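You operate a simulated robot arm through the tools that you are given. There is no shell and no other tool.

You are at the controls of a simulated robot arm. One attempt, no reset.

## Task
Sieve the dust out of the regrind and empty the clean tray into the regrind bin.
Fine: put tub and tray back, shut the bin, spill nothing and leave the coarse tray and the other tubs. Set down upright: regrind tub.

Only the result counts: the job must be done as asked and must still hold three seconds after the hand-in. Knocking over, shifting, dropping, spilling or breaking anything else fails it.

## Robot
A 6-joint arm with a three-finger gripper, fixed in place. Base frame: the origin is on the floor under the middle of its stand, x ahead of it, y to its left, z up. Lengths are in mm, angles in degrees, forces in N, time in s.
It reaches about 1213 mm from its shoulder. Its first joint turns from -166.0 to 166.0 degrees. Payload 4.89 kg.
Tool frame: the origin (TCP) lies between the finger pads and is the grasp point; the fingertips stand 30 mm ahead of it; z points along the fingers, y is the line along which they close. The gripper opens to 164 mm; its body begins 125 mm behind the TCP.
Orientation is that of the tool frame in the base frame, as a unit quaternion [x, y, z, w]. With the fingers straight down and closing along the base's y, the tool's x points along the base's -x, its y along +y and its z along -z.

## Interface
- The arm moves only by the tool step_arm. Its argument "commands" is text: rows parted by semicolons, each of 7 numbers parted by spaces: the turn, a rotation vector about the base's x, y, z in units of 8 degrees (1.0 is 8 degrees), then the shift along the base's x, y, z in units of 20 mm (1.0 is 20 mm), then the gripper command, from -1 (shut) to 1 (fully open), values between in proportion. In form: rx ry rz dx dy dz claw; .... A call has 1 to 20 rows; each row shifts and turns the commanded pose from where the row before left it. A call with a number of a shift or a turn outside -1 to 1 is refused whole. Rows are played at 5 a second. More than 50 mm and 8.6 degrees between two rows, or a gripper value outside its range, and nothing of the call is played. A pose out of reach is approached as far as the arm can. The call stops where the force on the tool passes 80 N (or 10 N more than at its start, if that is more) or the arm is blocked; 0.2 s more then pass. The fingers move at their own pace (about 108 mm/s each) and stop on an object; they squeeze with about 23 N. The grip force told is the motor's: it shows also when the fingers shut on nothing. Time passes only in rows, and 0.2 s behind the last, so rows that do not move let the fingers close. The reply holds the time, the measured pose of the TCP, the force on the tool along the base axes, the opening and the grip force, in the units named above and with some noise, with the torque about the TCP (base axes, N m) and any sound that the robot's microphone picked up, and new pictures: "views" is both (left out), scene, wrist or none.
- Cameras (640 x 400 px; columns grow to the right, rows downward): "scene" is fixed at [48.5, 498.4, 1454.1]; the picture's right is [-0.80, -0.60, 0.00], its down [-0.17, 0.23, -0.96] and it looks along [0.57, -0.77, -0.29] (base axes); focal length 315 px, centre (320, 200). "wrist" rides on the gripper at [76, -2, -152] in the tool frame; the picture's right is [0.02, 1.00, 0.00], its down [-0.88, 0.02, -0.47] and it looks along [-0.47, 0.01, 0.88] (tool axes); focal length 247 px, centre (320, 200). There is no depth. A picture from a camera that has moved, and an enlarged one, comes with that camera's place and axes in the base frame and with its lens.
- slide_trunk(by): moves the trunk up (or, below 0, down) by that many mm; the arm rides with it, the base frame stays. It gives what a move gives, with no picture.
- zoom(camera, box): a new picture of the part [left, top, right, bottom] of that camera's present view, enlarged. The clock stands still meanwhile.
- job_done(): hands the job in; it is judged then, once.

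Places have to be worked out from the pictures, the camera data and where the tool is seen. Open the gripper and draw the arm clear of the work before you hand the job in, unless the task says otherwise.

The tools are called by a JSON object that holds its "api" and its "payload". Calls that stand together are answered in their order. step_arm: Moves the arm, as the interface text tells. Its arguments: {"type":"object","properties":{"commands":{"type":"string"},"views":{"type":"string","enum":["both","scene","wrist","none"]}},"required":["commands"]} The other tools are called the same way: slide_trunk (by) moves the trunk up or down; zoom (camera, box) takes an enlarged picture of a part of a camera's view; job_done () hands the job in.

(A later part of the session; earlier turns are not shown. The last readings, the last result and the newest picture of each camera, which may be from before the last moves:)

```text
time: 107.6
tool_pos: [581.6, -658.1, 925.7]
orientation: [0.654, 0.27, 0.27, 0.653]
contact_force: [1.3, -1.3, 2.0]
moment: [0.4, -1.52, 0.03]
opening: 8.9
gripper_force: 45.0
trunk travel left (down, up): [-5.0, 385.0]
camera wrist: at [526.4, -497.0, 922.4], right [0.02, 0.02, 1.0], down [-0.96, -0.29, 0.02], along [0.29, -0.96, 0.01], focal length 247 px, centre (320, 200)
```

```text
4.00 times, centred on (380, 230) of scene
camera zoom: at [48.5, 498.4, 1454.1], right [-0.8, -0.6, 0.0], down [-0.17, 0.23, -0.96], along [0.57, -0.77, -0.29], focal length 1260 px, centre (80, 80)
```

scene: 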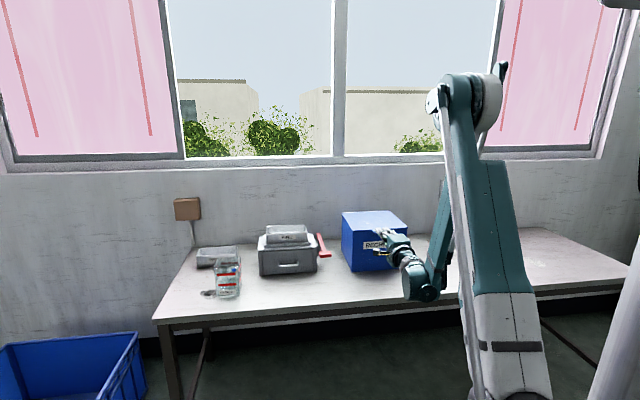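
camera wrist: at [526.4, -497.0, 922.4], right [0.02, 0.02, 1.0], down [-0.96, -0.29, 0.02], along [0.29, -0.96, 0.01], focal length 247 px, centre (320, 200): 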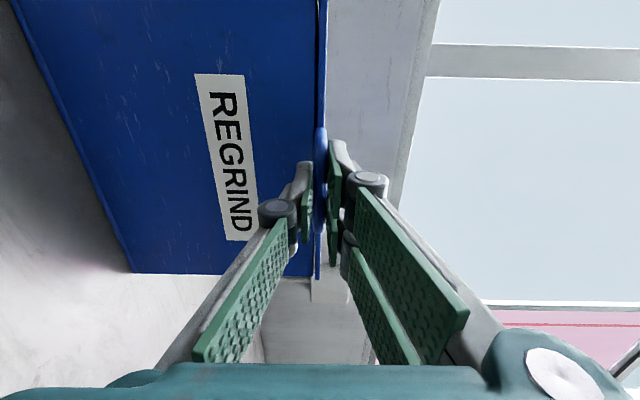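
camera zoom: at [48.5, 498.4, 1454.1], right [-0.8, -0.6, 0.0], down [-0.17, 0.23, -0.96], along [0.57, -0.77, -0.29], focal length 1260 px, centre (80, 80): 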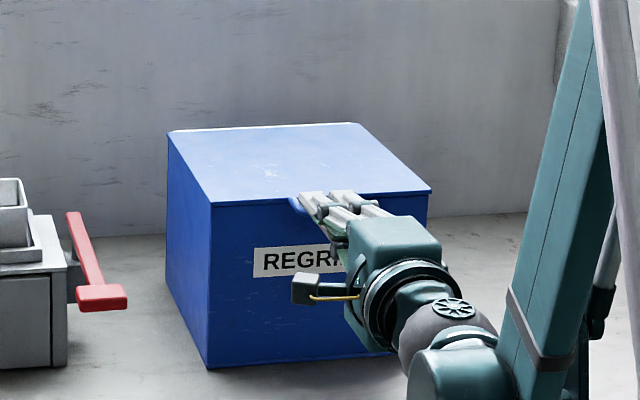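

The bar is gripped (8.9 mm). I start lifting the lid along its arc about the rear hinge (radius ≈263 mm), checking the forces.

{"api": "step_arm", "payload": {"commands": "0 0 0 0.0226 -0.0226 0.918 -1;0 0 0 0.068 -0.068 0.913 -1;0 0 0 0.113 -0.113 0.904 -1", "views": "both"}}

{"api": "zoom", "payload": {"camera": "scene", "box": [330, 180, 430, 280]}}

```text
time: 108.4
tool_pos: [583.0, -662.3, 980.4]
orientation: [0.653, 0.27, 0.272, 0.653]
contact_force: [7.0, 1.7, -3.4]
moment: [0.55, -0.36, 0.11]
opening: 8.9
gripper_force: 44.4
trunk travel left (down, up): [-5.0, 385.0]
camera wrist: at [530.4, -501.2, 977.8], right [0.02, 0.02, 1.0], down [-0.96, -0.29, 0.02], along [0.29, -0.96, 0.01], focal length 247 px, centre (320, 200)
```

scene: 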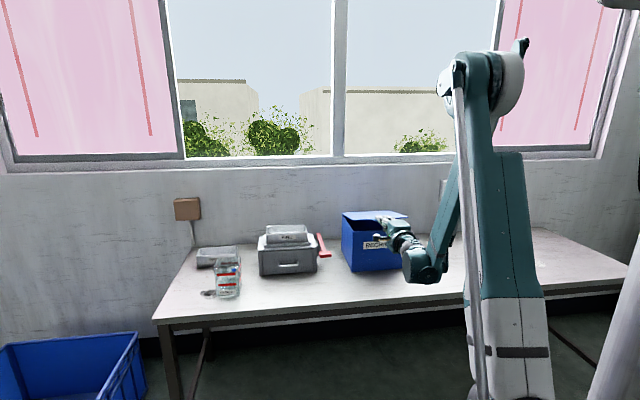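
wrist: 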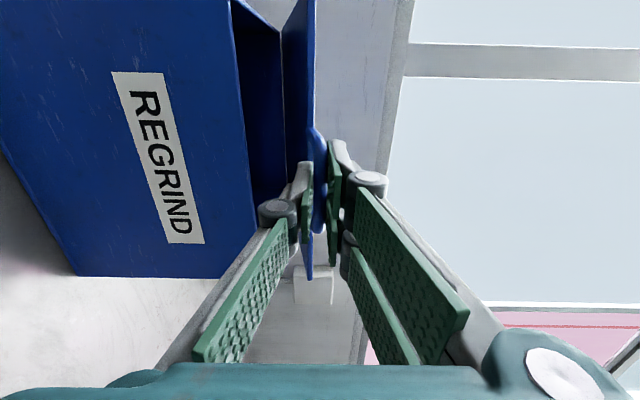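

```text
4.00 times, centred on (380, 230) of scene
camera zoom: at [48.5, 498.4, 1454.1], right [-0.8, -0.6, 0.0], down [-0.17, 0.23, -0.96], along [0.57, -0.77, -0.29], focal length 1260 px, centre (80, 80)
```

zoom: 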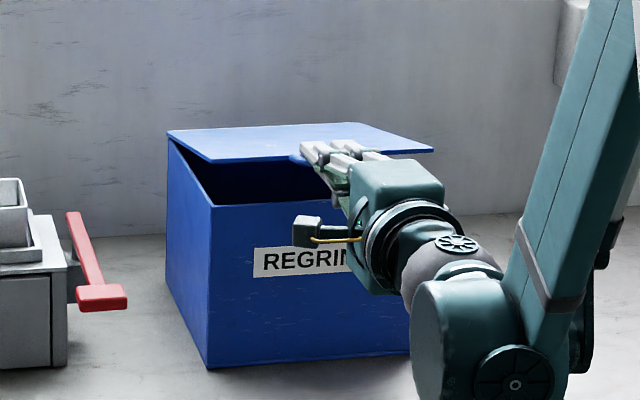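

The lid opens smoothly at low force. I continue along the arc to about 40°.

{"api": "step_arm", "payload": {"commands": "0 0 0 0.157 -0.157 0.89 -1;0 0 0 0.2 -0.2 0.873 -1;0 0 0 0.243 -0.243 0.851 -1;0 0 0 0.285 -0.285 0.825 -1;0 0 0 0.325 -0.325 0.795 -1;0 0 0 0.363 -0.363 0.761 -1;0 0 0 0.4 -0.4 0.723 -1", "views": "both"}}

{"api": "zoom", "payload": {"camera": "scene", "box": [330, 150, 430, 280]}}

```text
time: 110.0
tool_pos: [622.5, -702.4, 1095.3]
orientation: [0.652, 0.271, 0.27, 0.654]
contact_force: [-2.9, 25.3, 14.0]
moment: [0.9, -0.94, 0.31]
opening: 8.8
gripper_force: 45.0
trunk travel left (down, up): [-5.0, 385.0]
camera wrist: at [568.9, -540.0, 1092.1], right [0.01, 0.02, 1.0], down [-0.96, -0.29, 0.02], along [0.29, -0.96, 0.01], focal length 247 px, centre (320, 200)
```

scene: 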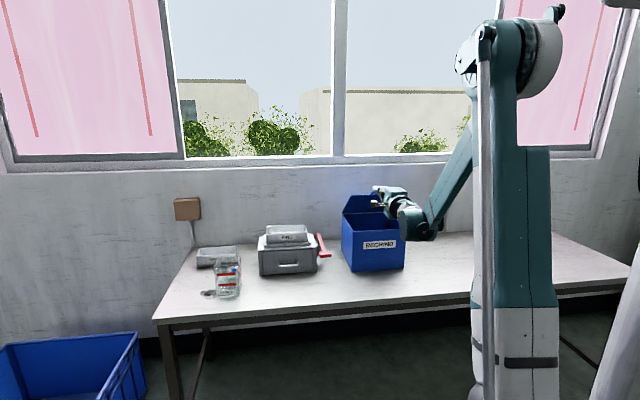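
wrist: 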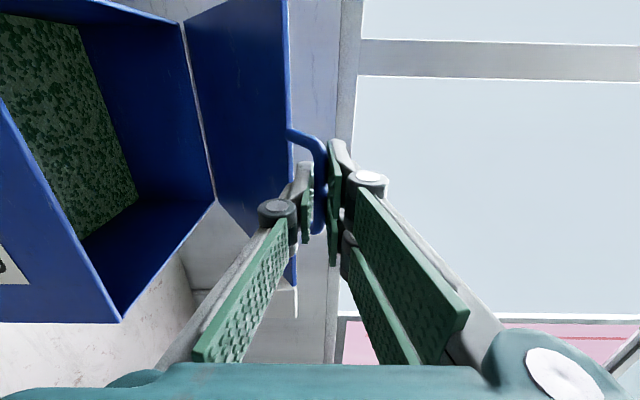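

```text
3.08 times, centred on (380, 215) of scene
camera zoom: at [48.5, 498.4, 1454.1], right [-0.8, -0.6, 0.0], down [-0.17, 0.23, -0.96], along [0.57, -0.77, -0.29], focal length 969 px, centre (135, 154)
```

zoom: 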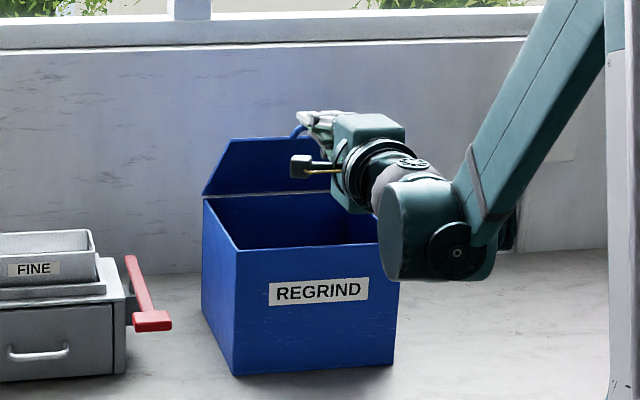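

The lid is at about 40°, with the force suggesting the true radius is slightly larger. I continue on a corrected arc for three small steps and check.

{"api": "step_arm", "payload": {"commands": "0 0 0 0.3925 -0.3925 0.83 -1;0 0 0 0.4844 -0.4844 0.72 -1;0 0 0 0.5198 -0.5198 0.67 -1", "views": "none"}}

```text
time: 110.8
tool_pos: [652.1, -731.9, 1138.3]
orientation: [0.653, 0.271, 0.27, 0.654]
contact_force: [15.2, 1.3, -15.0]
moment: [1.1, -0.8, -0.32]
opening: 8.9
gripper_force: 45.1
trunk travel left (down, up): [-5.0, 385.0]
```

The force now points slightly the other way, so the true radius is about 275 mm. I continue with that.

{"api": "step_arm", "payload": {"commands": "0 0 0 0.594 -0.594 0.55 -1;0 0 0 0.576 -0.576 0.495 -1;0 0 0 0.598 -0.598 0.44 -1;0 0 0 0.619 -0.619 0.38 -1", "views": "both"}}

{"api": "zoom", "payload": {"camera": "scene", "box": [320, 130, 440, 280]}}

```text
time: 111.8
tool_pos: [700.3, -780.0, 1177.0]
orientation: [0.653, 0.27, 0.27, 0.654]
contact_force: [3.6, 7.0, 5.7]
moment: [1.04, -1.13, 0.18]
opening: 9.1
gripper_force: 44.9
trunk travel left (down, up): [-5.0, 385.0]
camera wrist: at [646.3, -617.7, 1175.0], right [0.02, 0.02, 1.0], down [-0.96, -0.29, 0.02], along [0.29, -0.96, 0.01], focal length 247 px, centre (320, 200)
```

scene: 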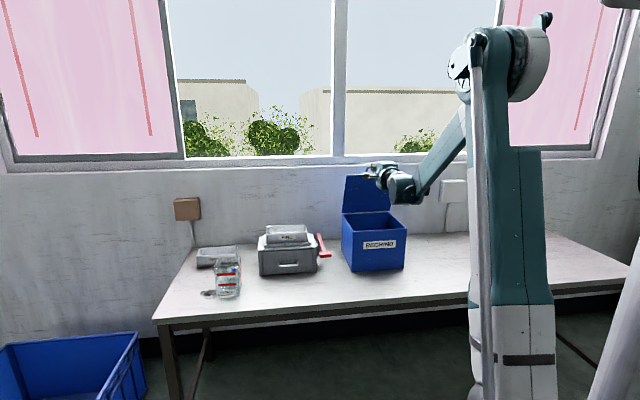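
wrist: 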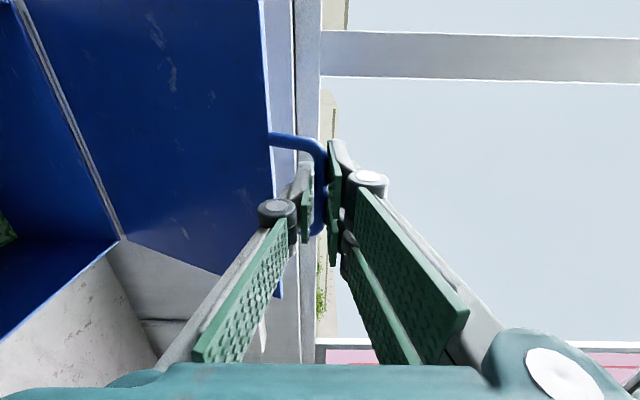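

```text
2.67 times, centred on (380, 205) of scene
camera zoom: at [48.5, 498.4, 1454.1], right [-0.8, -0.6, 0.0], down [-0.17, 0.23, -0.96], along [0.57, -0.77, -0.29], focal length 840 px, centre (160, 187)
```

zoom: 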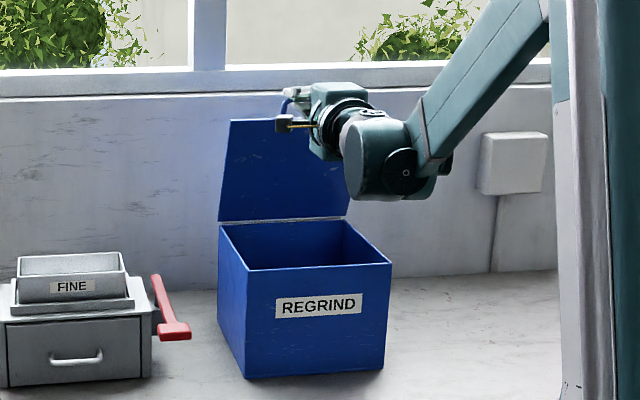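

The lid is at about 68° with little force. I continue past vertical in small steps.

{"api": "step_arm", "payload": {"commands": "0 0 0 0.636 -0.636 0.32 -1;0 0 0 0.654 -0.654 0.26 -1;0 0 0 0.661 -0.661 0.2 -1;0 0 0 0.672 -0.672 0.135 -1;0 0 0 0.675 -0.675 0.065 -1", "views": "none"}}

```text
time: 113.0
tool_pos: [764.9, -842.3, 1197.7]
orientation: [0.653, 0.27, 0.27, 0.654]
contact_force: [-0.2, 3.0, 32.2]
moment: [1.09, -1.32, -0.26]
opening: 9.0
gripper_force: 44.6
trunk travel left (down, up): [-5.0, 385.0]
```

The lid is near vertical; a +32 N upward push suggests I'm a few mm low on the arc. I raise slightly while going past vertical.

{"api": "step_arm", "payload": {"commands": "0 0 0 0 0 0.1 -1;0 0 0 0.66 -0.66 0.08 -1;0 0 0 0.66 -0.66 0 -1", "views": "both"}}

{"api": "zoom", "payload": {"camera": "scene", "box": [320, 130, 440, 280]}}

```text
time: 113.8
tool_pos: [791.9, -872.2, 1196.5]
orientation: [0.653, 0.27, 0.27, 0.654]
contact_force: [-3.9, -1.9, -5.8]
moment: [1.17, -1.03, -0.18]
opening: 8.7
gripper_force: 44.6
trunk travel left (down, up): [-5.0, 385.0]
camera wrist: at [739.1, -710.4, 1195.4], right [0.02, 0.02, 1.0], down [-0.96, -0.29, 0.02], along [0.29, -0.96, 0.01], focal length 247 px, centre (320, 200)
```

scene: 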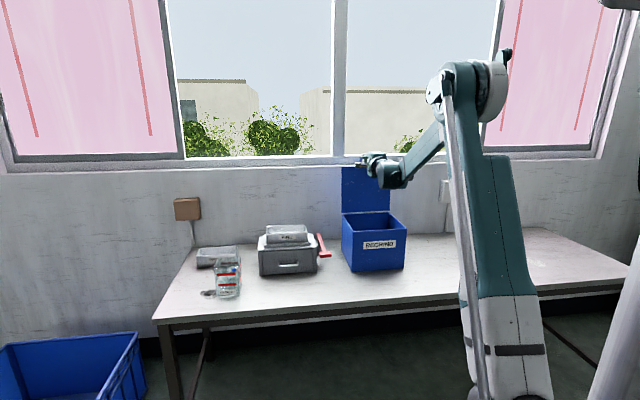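
wrist: 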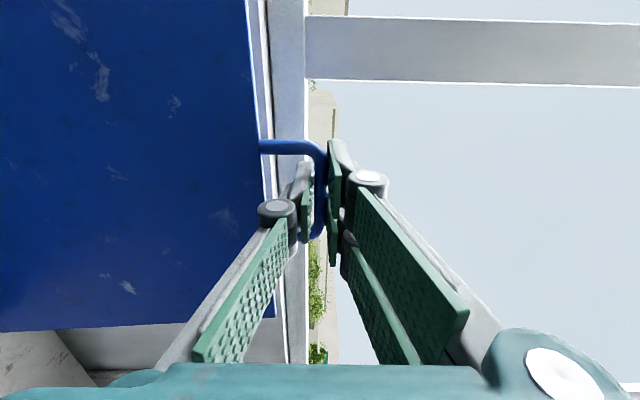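

```text
2.67 times, centred on (380, 205) of scene
camera zoom: at [48.5, 498.4, 1454.1], right [-0.8, -0.6, 0.0], down [-0.17, 0.23, -0.96], along [0.57, -0.77, -0.29], focal length 840 px, centre (160, 187)
```

zoom: 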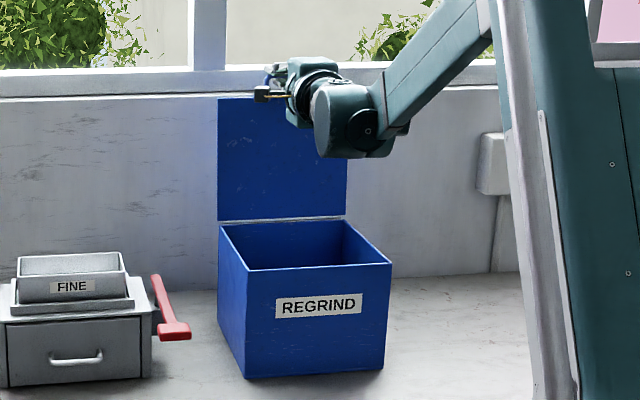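

The lid is just past vertical (about 96°) with low force. I go two steps further back.

{"api": "step_arm", "payload": {"commands": "0 0 0 0.66 -0.66 -0.1 -1;0 0 0 0.65 -0.65 -0.17 -1", "views": "none"}}

```text
time: 114.4
tool_pos: [820.0, -899.6, 1191.3]
orientation: [0.654, 0.271, 0.27, 0.653]
contact_force: [-8.3, 1.8, -27.5]
moment: [1.11, -0.86, -0.03]
opening: 9.1
gripper_force: 45.5
trunk travel left (down, up): [-5.0, 385.0]
```

Now about 104°, still no stop. I go one more step back towards the wall, easing down to relieve the load, and look.

{"api": "step_arm", "payload": {"commands": "0 0 0 0 0 -0.1 -1;0 0 0 0.35 -0.35 -0.15 -1;0 0 0 0 0 0 -1", "views": "both"}}

{"api": "zoom", "payload": {"camera": "wrist", "box": [220, 80, 440, 300]}}

```text
time: 115.2
tool_pos: [825.2, -905.1, 1188.7]
orientation: [0.653, 0.271, 0.271, 0.653]
contact_force: [0.7, -2.9, 8.9]
moment: [1.06, -1.18, 0.03]
opening: 8.9
gripper_force: 44.7
trunk travel left (down, up): [-5.0, 385.0]
camera wrist: at [771.0, -742.5, 1187.7], right [0.01, 0.02, 1.0], down [-0.96, -0.29, 0.02], along [0.29, -0.96, 0.01], focal length 247 px, centre (320, 200)
```

scene: 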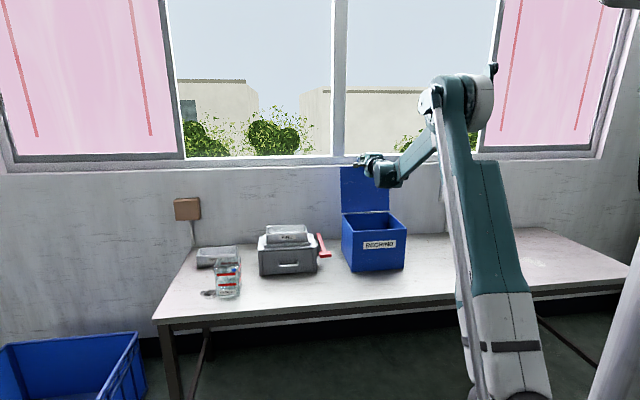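
wrist: 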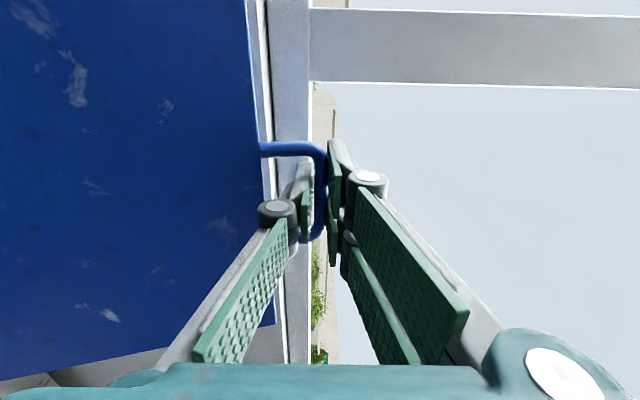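

```text
1.82 times, centred on (330, 190) of wrist
camera zoom: at [771.0, -742.5, 1187.7], right [0.01, 0.02, 1.0], down [-0.96, -0.29, 0.02], along [0.29, -0.96, 0.01], focal length 449 px, centre (302, 218)
```

zoom: 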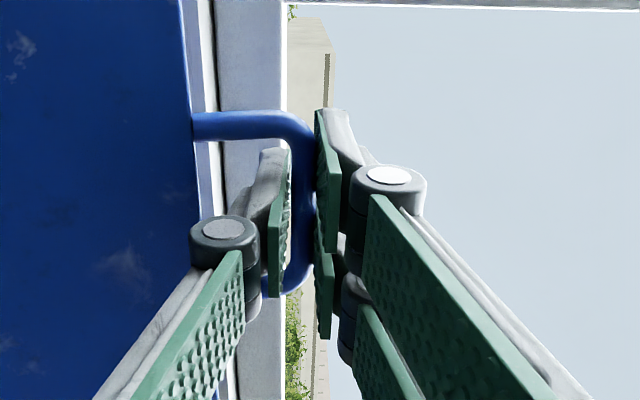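

The lid is at about 105°. I open the fingers only slightly (the lower finger is inside the loop) and withdraw straight back a little to see if the lid stays.

{"api": "step_arm", "payload": {"commands": "0 0 0 0 0 0 -0.76;0 0 0 0 0 0 -0.74;0 0 0 0 0 0 -0.74;0 0 0 -0.2 0.2 0 -0.74;0 0 0 -0.3 0.3 0 -0.74", "views": "both"}}

```text
time: 116.4
tool_pos: [815.3, -894.8, 1188.5]
orientation: [0.654, 0.27, 0.271, 0.653]
contact_force: [0.4, 0.7, -0.9]
moment: [-0.02, -0.02, -0.03]
opening: 21.3
gripper_force: 0.0
trunk travel left (down, up): [-5.0, 385.0]
camera wrist: at [761.5, -733.0, 1186.7], right [0.02, 0.02, 1.0], down [-0.96, -0.29, 0.02], along [0.29, -0.96, 0.01], focal length 247 px, centre (320, 200)
```

scene: 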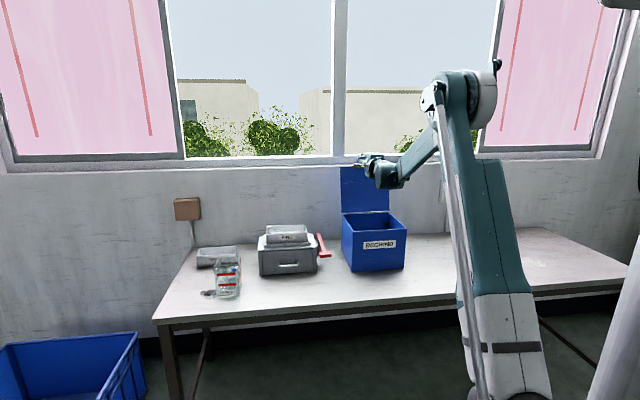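
wrist: 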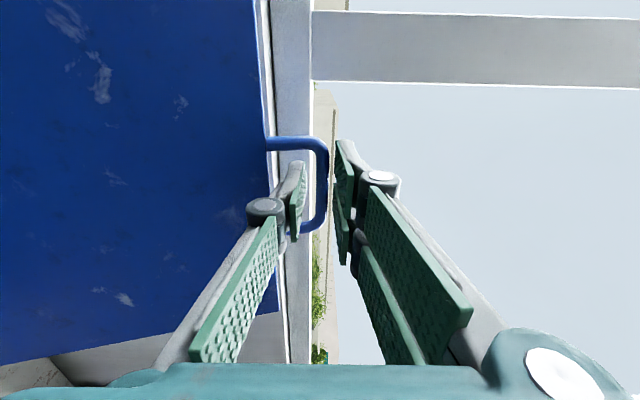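

The fingers are free of the bar and the lid stays. I withdraw further and check the lid.

{"api": "step_arm", "payload": {"commands": "0 0 0 -0.5 0.5 0 -0.74;0 0 0 -0.5 0.5 0 -0.74;0 0 0 -0.6 0.6 0 -0.74;0 0 0 -0.7 0.7 0 -0.74;0 0 0 -0.7 0.7 0 -0.74;0 0 0 -0.7 0.7 0 -0.74", "views": "both"}}

{"api": "zoom", "payload": {"camera": "scene", "box": [320, 130, 440, 280]}}

```text
time: 117.8
tool_pos: [740.6, -820.1, 1187.7]
orientation: [0.654, 0.27, 0.271, 0.653]
contact_force: [0.8, -0.7, -0.4]
moment: [-0.12, -0.13, 0.0]
opening: 21.0
gripper_force: 0.0
trunk travel left (down, up): [-5.0, 385.0]
camera wrist: at [687.8, -658.5, 1185.3], right [0.02, 0.02, 1.0], down [-0.96, -0.29, 0.02], along [0.29, -0.96, 0.01], focal length 247 px, centre (320, 200)
```

scene: 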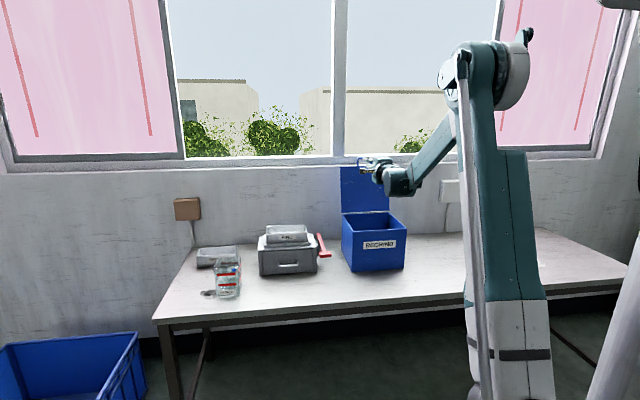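
wrist: 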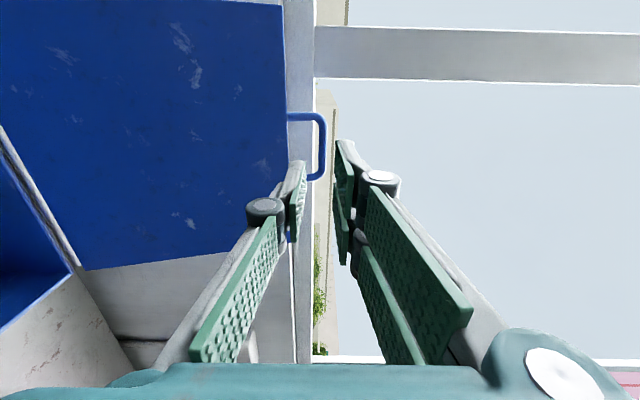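

```text
2.67 times, centred on (380, 205) of scene
camera zoom: at [48.5, 498.4, 1454.1], right [-0.8, -0.6, 0.0], down [-0.17, 0.23, -0.96], along [0.57, -0.77, -0.29], focal length 840 px, centre (160, 187)
```

zoom: 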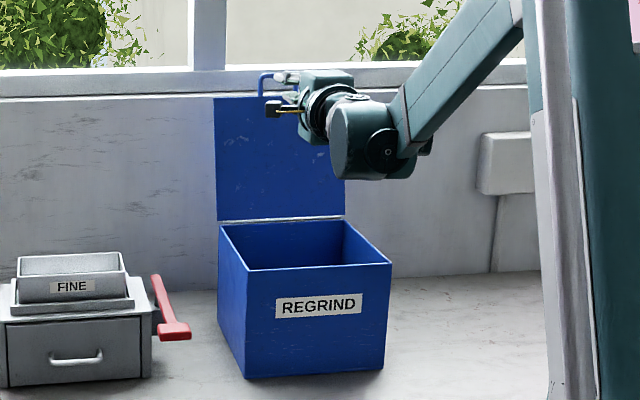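

The lid stays open at about 105°. Now I pitch the gripper back to pointing down over the bin (closing axis along e2), as needed for the tray, keeping clear of the lid.

{"api": "step_arm", "payload": {"commands": "0.663 0.663 0 -0.197 0.197 0 -0.74;0.663 0.663 0 -0.197 0.197 0 -0.74;0.663 0.663 0 -0.197 0.197 0 -0.74;0.663 0.663 0 -0.197 0.197 0 -0.74;0.663 0.663 0 -0.197 0.197 0 -0.74;0.663 0.663 0 -0.197 0.197 0 -0.74;0.663 0.663 0 -0.197 0.197 0 -0.74;0.663 0.663 0 -0.197 0.197 0 -0.74;0.663 0.663 0 -0.197 0.197 0 -0.74;0.663 0.663 0 -0.197 0.197 0 -0.74;0.663 0.663 0 -0.197 0.197 0 -0.74;0.663 0.663 0 -0.197 0.197 0 -0.74", "views": "both"}}

```text
time: 120.4
tool_pos: [700.1, -771.9, 1191.0]
orientation: [0.923, 0.383, 0.02, 0.031]
contact_force: [-0.7, 1.3, 1.1]
moment: [-0.21, -0.21, 0.0]
opening: 21.3
gripper_force: 0.1
out of reach, approached as far as the arm can: row 1
trunk travel left (down, up): [-5.0, 385.0]
camera wrist: at [742.1, -710.2, 1343.2], right [0.72, -0.69, 0.07], down [-0.64, -0.62, 0.46], along [-0.27, -0.38, -0.88], focal length 247 px, centre (320, 200)
```

scene: 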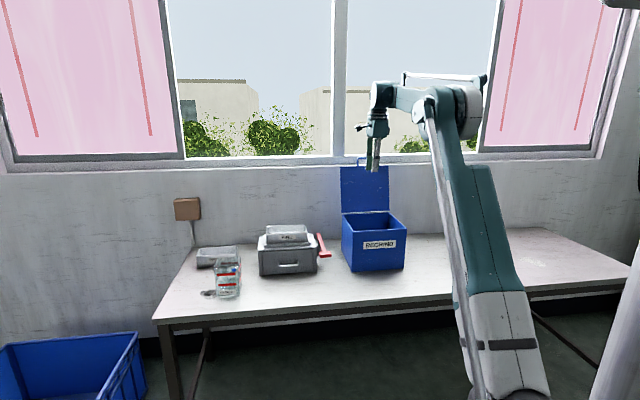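
wrist: 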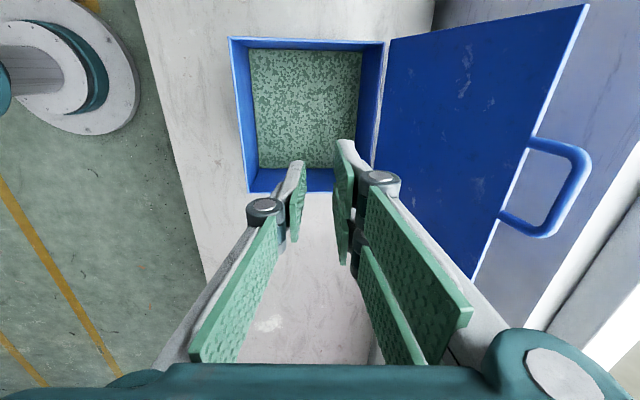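

A 4° pitch remainder is left because the first step was out of reach. I correct it, then dry-test the pouring tilt (about e2, fingers swinging to +e1) high above the bin with the empty gripper.

{"api": "step_arm", "payload": {"commands": "0.371 0.371 0 0 0 0 -0.74;0.7071 -0.7071 0 0 0 0 -0.74;0.7071 -0.7071 0 0 0 0 -0.74;0.7071 -0.7071 0 0 0 0 -0.74;0.7071 -0.7071 0 0 0 0 -0.74;0.7071 -0.7071 0 0 0 0 -0.74;0.7071 -0.7071 0 0 0 0 -0.74;0.7071 -0.7071 0 0 0 0 -0.74;0.7071 -0.7071 0 0 0 0 -0.74;0.7071 -0.7071 0 0 0 0 -0.74;0.7071 -0.7071 0 0 0 0 -0.74;0.7071 -0.7071 0 0 0 0 -0.74;0.7071 -0.7071 0 0 0 0 -0.74;0.7071 -0.7071 0 0 0 0 -0.74", "views": "both"}}

```text
time: 123.4
tool_pos: [700.1, -771.0, 1190.4]
orientation: [0.563, 0.235, 0.732, -0.303]
contact_force: [-1.1, 0.6, 1.1]
moment: [-0.06, 0.07, -0.11]
opening: 21.2
gripper_force: 0.1
trunk travel left (down, up): [-5.0, 385.0]
camera wrist: at [580.2, -889.1, 1224.3], right [0.7, -0.71, 0.02], down [-0.15, -0.18, -0.97], along [0.69, 0.68, -0.23], focal length 247 px, centre (320, 200)
```

scene: 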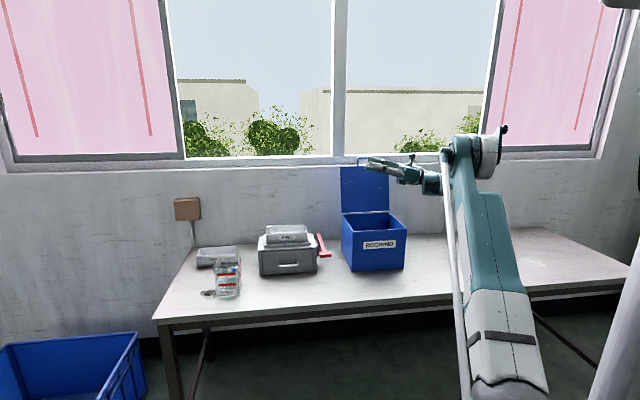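
wrist: 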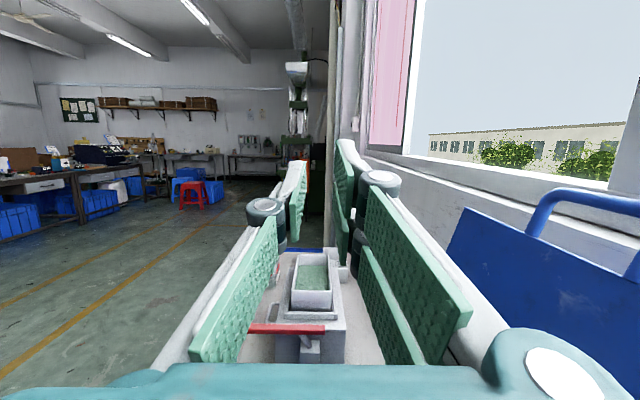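

The full pouring tilt is reachable. I also test lowering in this orientation to the height I want for pouring.

{"api": "step_arm", "payload": {"commands": "0 0 0 0 0 -1 -0.74;0 0 0 0 0 -1 -0.74;0 0 0 0 0 -1 -0.74;0 0 0 0 0 -1 -0.74;0 0 0 0 0 -1 -0.74;0 0 0 0 0 -1 -0.74", "views": "both"}}

{"api": "zoom", "payload": {"camera": "scene", "box": [320, 130, 480, 280]}}

```text
time: 124.8
tool_pos: [699.6, -772.0, 1069.0]
orientation: [0.563, 0.234, 0.732, -0.302]
contact_force: [0.0, 0.0, 0.4]
moment: [-0.07, 0.06, -0.12]
opening: 21.3
gripper_force: 0.0
trunk travel left (down, up): [-5.0, 385.0]
camera wrist: at [580.6, -887.9, 1103.7], right [0.7, -0.71, 0.02], down [-0.15, -0.18, -0.97], along [0.69, 0.68, -0.23], focal length 247 px, centre (320, 200)
```

scene: 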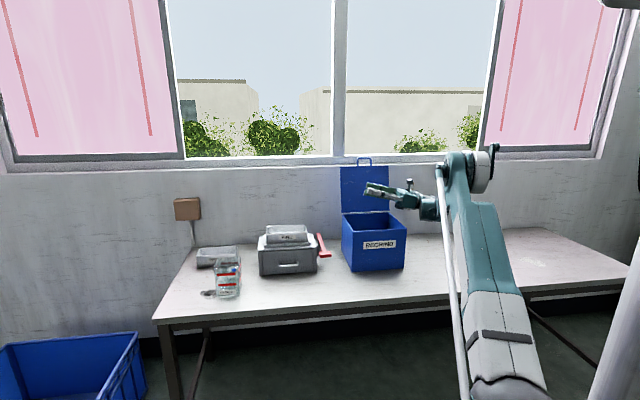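
wrist: 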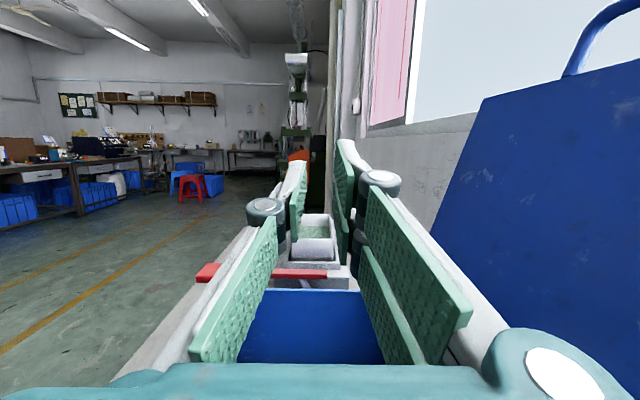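

```text
2.67 times, centred on (400, 205) of scene
camera zoom: at [48.5, 498.4, 1454.1], right [-0.8, -0.6, 0.0], down [-0.17, 0.23, -0.96], along [0.57, -0.77, -0.29], focal length 840 px, centre (107, 187)
```

zoom: 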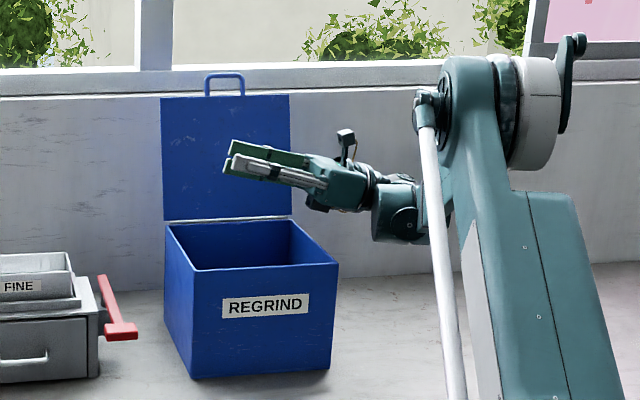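

The pouring pose works also at z≈1069. I untilt while rising and travel towards the tray on the sieve, opening the gripper on the way.

{"api": "step_arm", "payload": {"commands": "-0.7071 0.7071 0 0.3536 0.3536 0.3 -0.74;-0.7071 0.7071 0 0.3536 0.3536 0.3 -0.74;-0.7071 0.7071 0 0.3536 0.3536 0.3 -0.74;-0.7071 0.7071 0 0.3536 0.3536 0.3 -0.74;-0.7071 0.7071 0 0.3536 0.3536 0.3 -0.74;-0.7071 0.7071 0 0.3536 0.3536 0.3 -0.74;-0.7071 0.7071 0 0.3536 0.3536 0.3 -0.74;-0.7071 0.7071 0 0.3536 0.3536 0.3 -0.74;-0.7071 0.7071 0 0.3536 0.3536 0.3 -0.74;-0.7071 0.7071 0 0.3536 0.3536 0.3 -0.74;-0.7071 0.7071 0 0.3536 0.3536 0.3 -0.74;-0.7071 0.7071 0 0.3536 0.3536 0.3 -0.74;-0.7071 0.7071 0 0.3536 0.3536 0.3 -0.74;0 0 0 0.9 0.9 0 1;0 0 0 0.9 0.9 0 1;0 0 0 0.9 0.9 0 1;0 0 0 0.9 0.9 0 1;0 0 0 0.9 0.9 0 1;0 0 0 0.9 0.9 0 1;0 0 0 0.9 0.9 0 1", "views": "both"}}

```text
time: 129.0
tool_pos: [917.2, -552.9, 1147.0]
orientation: [0.923, 0.384, 0.006, -0.003]
contact_force: [-1.3, -0.6, 0.7]
moment: [0.18, -0.11, -0.06]
opening: 164.2
gripper_force: 0.0
trunk travel left (down, up): [-5.0, 385.0]
camera wrist: at [968.9, -499.3, 1300.7], right [0.72, -0.69, 0.0], down [-0.61, -0.64, 0.46], along [-0.32, -0.33, -0.89], focal length 247 px, centre (320, 200)
```

scene: 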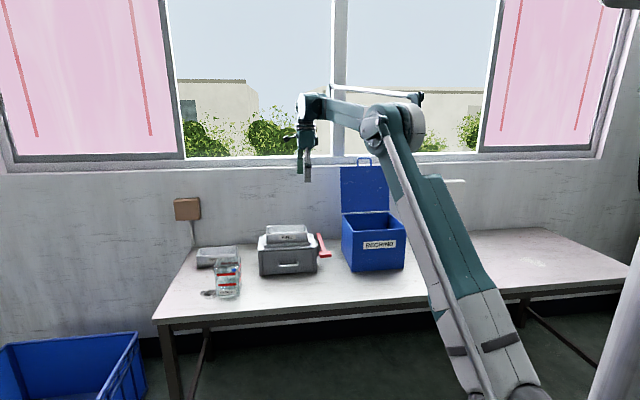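
wrist: 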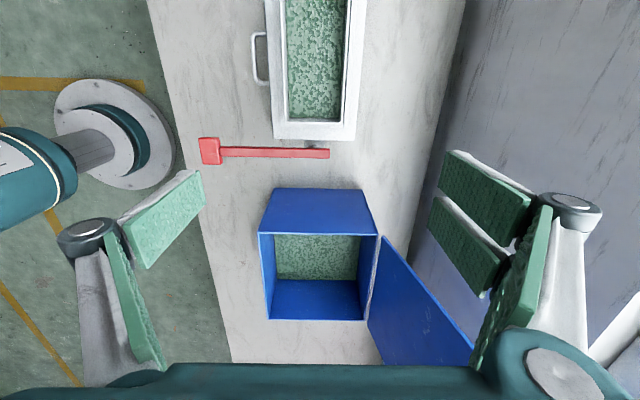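

The gripper is level (within 1°). I move to directly above the tray and look.

{"api": "step_arm", "payload": {"commands": "-0.068 0.068 0 0.729 0.896 0 1;0 0 0 0.729 0.896 0 1;0 0 0 0.729 0.896 0 1;0 0 0 0.729 0.896 0 1;0 0 0 0 0 -1 1;0 0 0 0 0 -1 1;0 0 0 0 0 -1 1", "views": "both"}}

{"api": "zoom", "payload": {"camera": "wrist", "box": [200, 40, 440, 240]}}

```text
time: 130.6
tool_pos: [975.4, -482.0, 1089.2]
orientation: [0.924, 0.383, 0.0, 0.0]
contact_force: [-0.5, -0.7, 0.9]
moment: [-0.02, -0.08, 0.02]
opening: 163.9
gripper_force: 0.1
trunk travel left (down, up): [-5.0, 385.0]
camera wrist: at [1028.3, -427.0, 1240.5], right [0.72, -0.69, 0.0], down [-0.61, -0.64, 0.47], along [-0.33, -0.34, -0.88], focal length 247 px, centre (320, 200)
```

scene: 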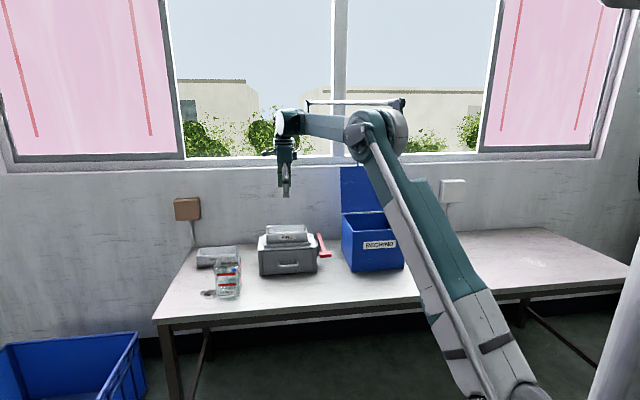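
wrist: 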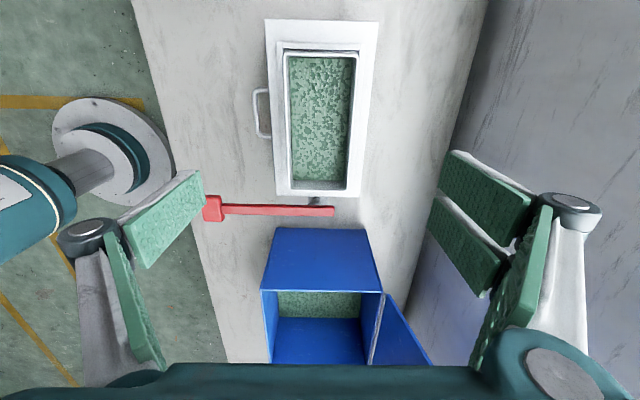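

```text
2.00 times, centred on (320, 140) of wrist
camera zoom: at [1028.3, -427.0, 1240.5], right [0.72, -0.69, 0.0], down [-0.61, -0.64, 0.47], along [-0.33, -0.34, -0.88], focal length 494 px, centre (320, 320)
```

zoom: 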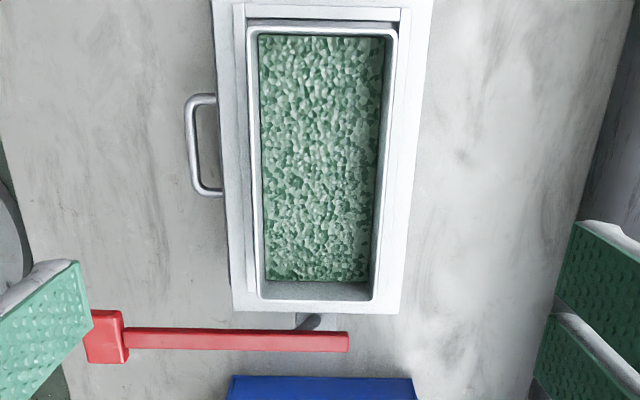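

The tray centre is e1≈352, e2≈1029.5 and the seat's frame top is about z≈860. I align and descend so the fingertips stay just above the frame (TCP z≈896).

{"api": "step_arm", "payload": {"commands": "0 0 0 0.07 0.14 -1 1;0 0 0 0 0 -1 1;0 0 0 0 0 -1 1;0 0 0 0 0 -1 1;0 0 0 0 0 -1 1;0 0 0 0 0 -1 1;0 0 0 0 0 -1 1;0 0 0 0 0 -1 1;0 0 0 0 0 -0.6 1;0 0 0 0 0 -0.5 1", "views": "both"}}

{"api": "zoom", "payload": {"camera": "scene", "box": [240, 180, 340, 280]}}

```text
time: 132.8
tool_pos: [978.2, -479.1, 907.1]
orientation: [0.924, 0.383, 0.0, 0.0]
contact_force: [-0.6, 0.5, 1.4]
moment: [-0.07, -0.02, 0.0]
opening: 164.1
gripper_force: 0.0
trunk travel left (down, up): [-5.0, 385.0]
camera wrist: at [1030.5, -425.0, 1057.8], right [0.72, -0.69, 0.0], down [-0.61, -0.64, 0.47], along [-0.33, -0.34, -0.88], focal length 247 px, centre (320, 200)
```

scene: 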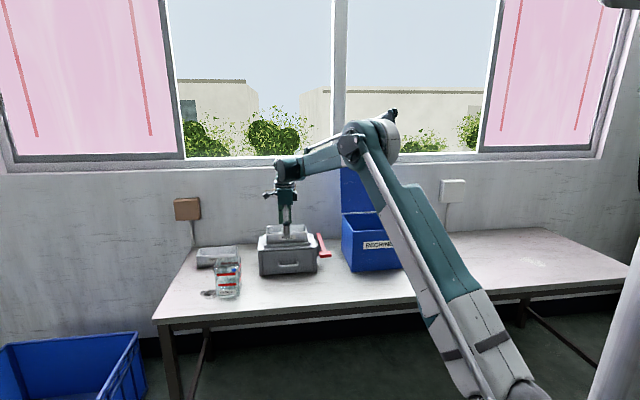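
wrist: 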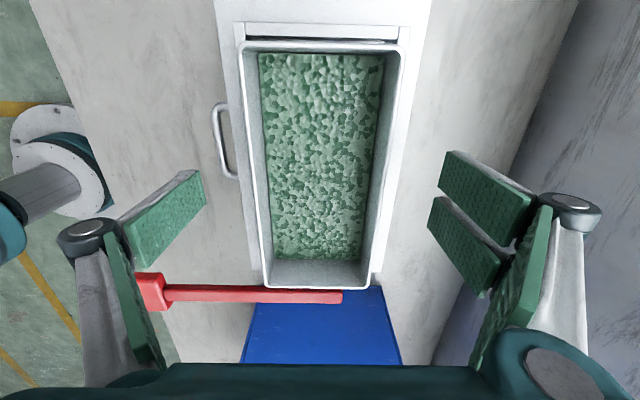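

```text
4.00 times, centred on (290, 230) of scene
camera zoom: at [48.5, 498.4, 1454.1], right [-0.8, -0.6, 0.0], down [-0.17, 0.23, -0.96], along [0.57, -0.77, -0.29], focal length 1260 px, centre (440, 80)
```

zoom: 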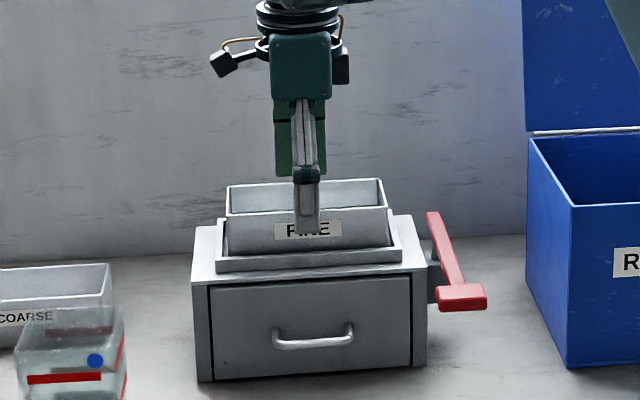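

The front finger is clear of the frame. I lower the last 10 mm and check the force before closing.

{"api": "step_arm", "payload": {"commands": "0 0 0 0 0 -0.3 1;0 0 0 0 0 -0.25 1;0 0 0 0 0 0 1", "views": "none"}}

{"api": "step_arm", "payload": {"commands": "0 0 0 0 0 0 0.5;0 0 0 0 0 0 0.3;0 0 0 0 0 0 0.2;0 0 0 0 0 0 -1;0 0 0 0 0 0 -1;0 0 0 0 0 0 -1", "views": "both"}}

{"api": "zoom", "payload": {"camera": "scene", "box": [240, 180, 340, 280]}}

```text
time: 133.6
tool_pos: [979.1, -480.6, 893.7]
orientation: [0.924, 0.383, 0.0, 0.0]
contact_force: [0.6, -0.1, 0.2]
moment: [0.02, 0.0, 0.04]
opening: 163.8
gripper_force: 0.0
trunk travel left (down, up): [-5.0, 385.0]
```

```text
time: 135.0
tool_pos: [978.4, -479.5, 895.0]
orientation: [0.924, 0.384, 0.0, 0.0]
contact_force: [0.3, -0.8, 2.3]
moment: [-0.04, -0.01, 0.02]
opening: 89.4
gripper_force: 23.0
trunk travel left (down, up): [-5.0, 385.0]
camera wrist: at [1031.2, -425.4, 1046.8], right [0.72, -0.69, 0.0], down [-0.61, -0.64, 0.47], along [-0.33, -0.34, -0.88], focal length 247 px, centre (320, 200)
```

scene: 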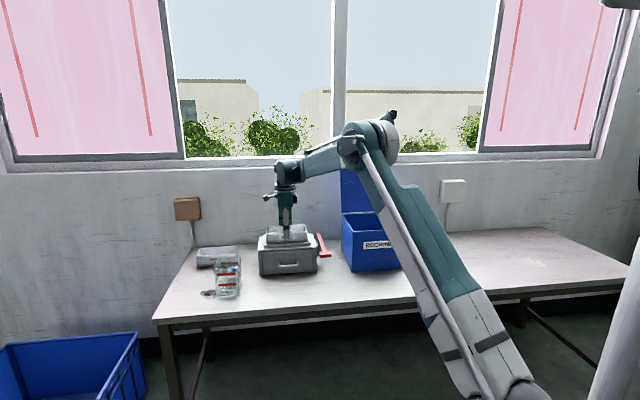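
wrist: 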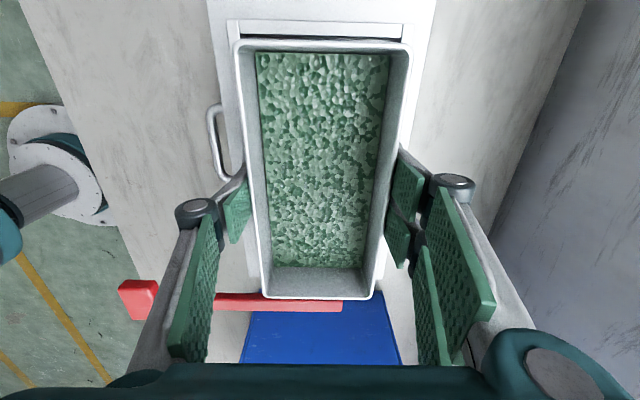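

```text
4.00 times, centred on (290, 230) of scene
camera zoom: at [48.5, 498.4, 1454.1], right [-0.8, -0.6, 0.0], down [-0.17, 0.23, -0.96], along [0.57, -0.77, -0.29], focal length 1260 px, centre (440, 80)
```

zoom: 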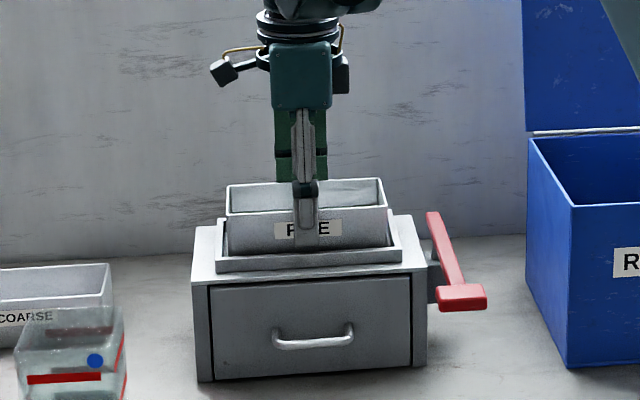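

The tray is gripped at its middle (89.4 mm). I lift gently straight up and check the load and level.

{"api": "step_arm", "payload": {"commands": "0 0 0 0 0 0.25 -1;0 0 0 0 0 0.25 -1;0 0 0 0 0 0.5 -1;0 0 0 0 0 0.5 -1;0 0 0 0 0 0.5 -1", "views": "both"}}

{"api": "zoom", "payload": {"camera": "scene", "box": [240, 170, 340, 280]}}

```text
time: 136.2
tool_pos: [977.3, -479.7, 933.9]
orientation: [0.923, 0.384, 0.0, -0.001]
contact_force: [0.5, 0.7, -3.9]
moment: [0.02, 0.04, -0.01]
opening: 89.6
gripper_force: 23.0
trunk travel left (down, up): [-5.0, 385.0]
camera wrist: at [1030.5, -424.4, 1085.7], right [0.72, -0.69, 0.0], down [-0.61, -0.64, 0.47], along [-0.33, -0.34, -0.88], focal length 247 px, centre (320, 200)
```

scene: 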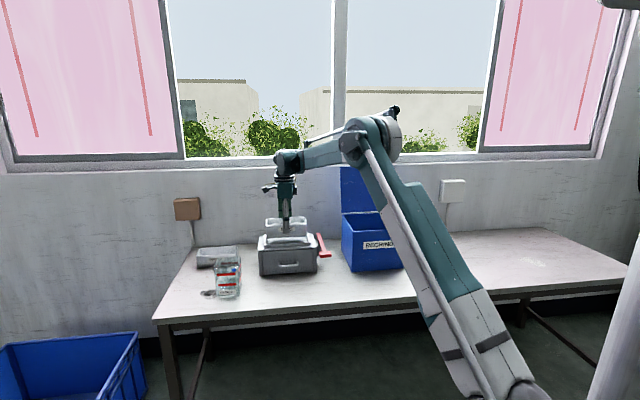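
wrist: 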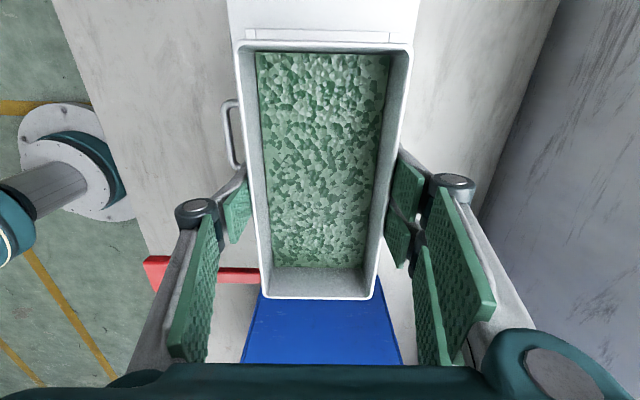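

```text
3.64 times, centred on (290, 225) of scene
camera zoom: at [48.5, 498.4, 1454.1], right [-0.8, -0.6, 0.0], down [-0.17, 0.23, -0.96], along [0.57, -0.77, -0.29], focal length 1145 px, centre (429, 109)
```

zoom: 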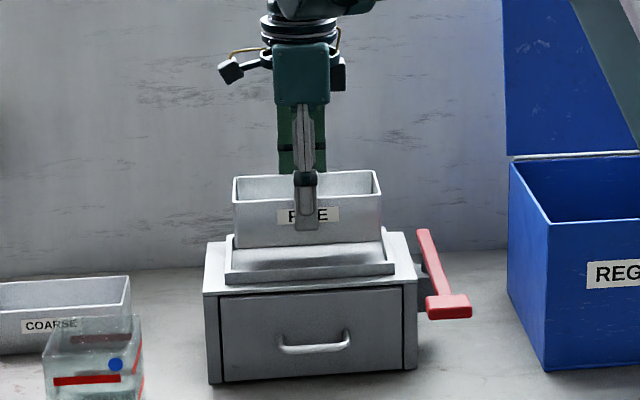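

The tray hangs level with its load (about 0.4 kg). I lift it further and then carry it level towards the bin.

{"api": "step_arm", "payload": {"commands": "0 0 0 0 0 0.6 -1;0 0 0 0 0 0.9 -1;0 0 0 0 0 0.9 -1;0 0 0 0 0 0.9 -1;0 0 0 0 0 0.9 -1;0 0 0 0 0 0.9 -1;0 0 0 0 0 0.9 -1;0 0 0 0 0 0.4 -1;0 0 0 -0.3 -0.3 0 -1;0 0 0 -0.6 -0.6 0 -1;0 0 0 -0.8 -0.8 0 -1;0 0 0 -0.8 -0.8 0 -1;0 0 0 -0.8 -0.8 0 -1;0 0 0 -0.8 -0.8 0 -1;0 0 0 -0.8 -0.8 0 -1;0 0 0 -0.8 -0.8 0 -1;0 0 0 -0.8 -0.8 0 -1;0 0 0 -0.8 -0.8 0 -1;0 0 0 -0.6 -0.6 0 -1;0 0 0 -0.4 -0.4 0 -1", "views": "both"}}

```text
time: 140.4
tool_pos: [811.7, -644.5, 1062.0]
orientation: [0.924, 0.384, 0.0, -0.001]
contact_force: [0.9, -0.1, -3.4]
moment: [-0.06, 0.07, 0.02]
opening: 89.8
gripper_force: 23.0
trunk travel left (down, up): [-5.0, 385.0]
camera wrist: at [864.5, -590.7, 1213.3], right [0.72, -0.69, 0.0], down [-0.61, -0.64, 0.47], along [-0.33, -0.34, -0.88], focal length 247 px, centre (320, 200)
```

scene: 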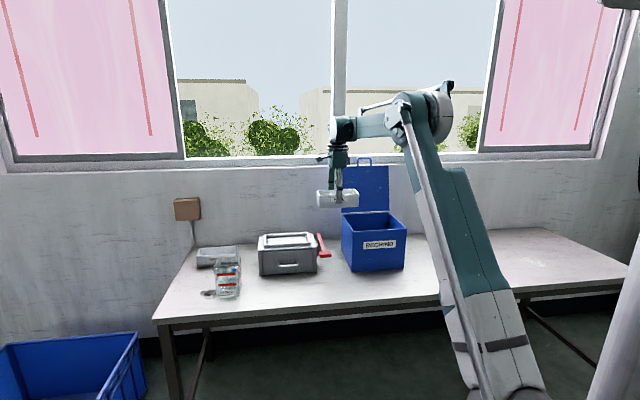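
wrist: 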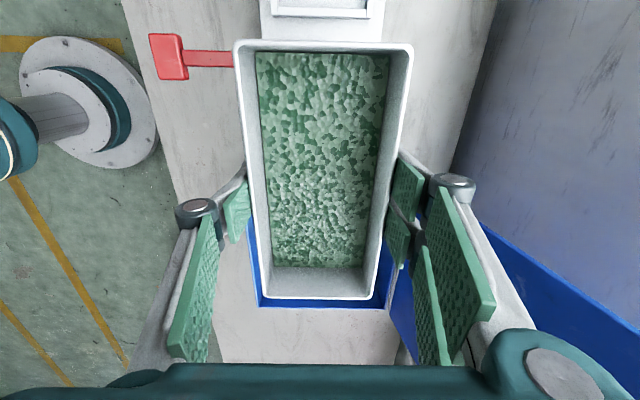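

The tray is level and intact, now at e1≈118. I continue to above the bin opening.

{"api": "step_arm", "payload": {"commands": "0 0 0 -0.6 -0.6 0 -1;0 0 0 -0.8 -0.8 0 -1;0 0 0 -0.8 -0.8 0 -1;0 0 0 -0.8 -0.8 0 -1;0 0 0 -0.8 -0.8 0 -1;0 0 0 -0.5 -0.5 0 -1;0 0 0 -0.2 -0.2 0 -1", "views": "both"}}

{"api": "zoom", "payload": {"camera": "scene", "box": [310, 120, 450, 280]}}

```text
time: 142.0
tool_pos: [722.3, -736.3, 1062.5]
orientation: [0.924, 0.383, -0.001, -0.001]
contact_force: [0.3, 1.0, -4.1]
moment: [-0.01, 0.06, -0.01]
opening: 89.6
gripper_force: 22.6
trunk travel left (down, up): [-5.0, 385.0]
camera wrist: at [774.6, -681.6, 1214.8], right [0.72, -0.69, 0.0], down [-0.61, -0.64, 0.47], along [-0.33, -0.34, -0.88], focal length 247 px, centre (320, 200)
```

scene: 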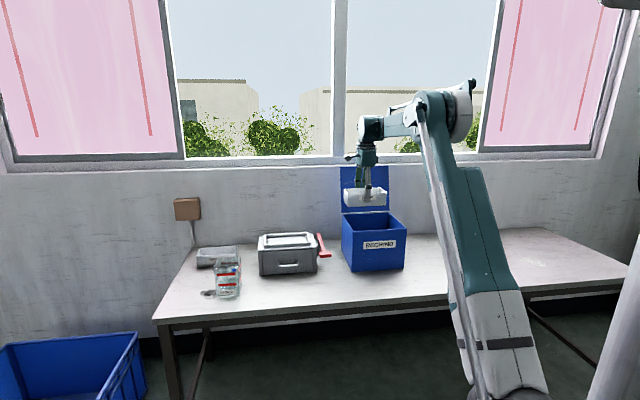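
wrist: 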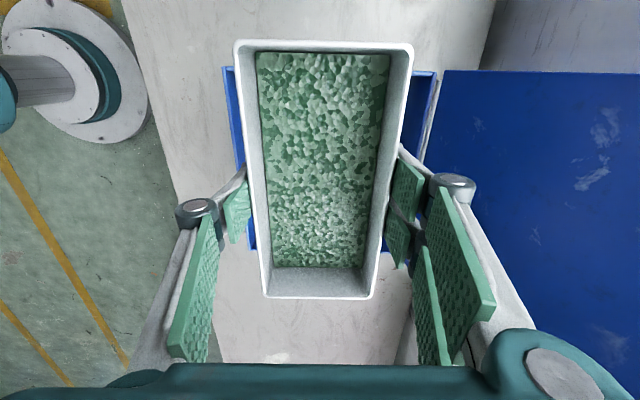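

```text
2.50 times, centred on (380, 200) of scene
camera zoom: at [48.5, 498.4, 1454.1], right [-0.8, -0.6, 0.0], down [-0.17, 0.23, -0.96], along [0.57, -0.77, -0.29], focal length 788 px, centre (170, 200)
```

zoom: 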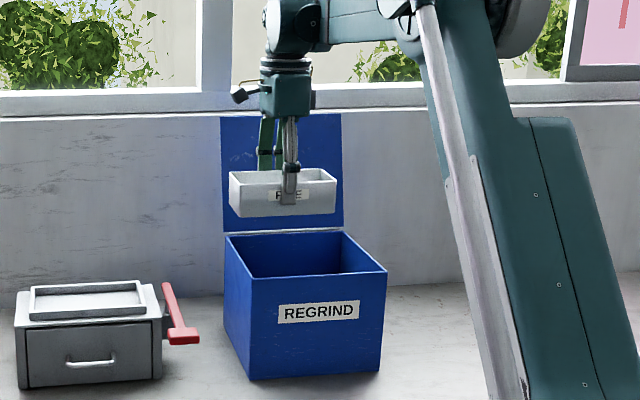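

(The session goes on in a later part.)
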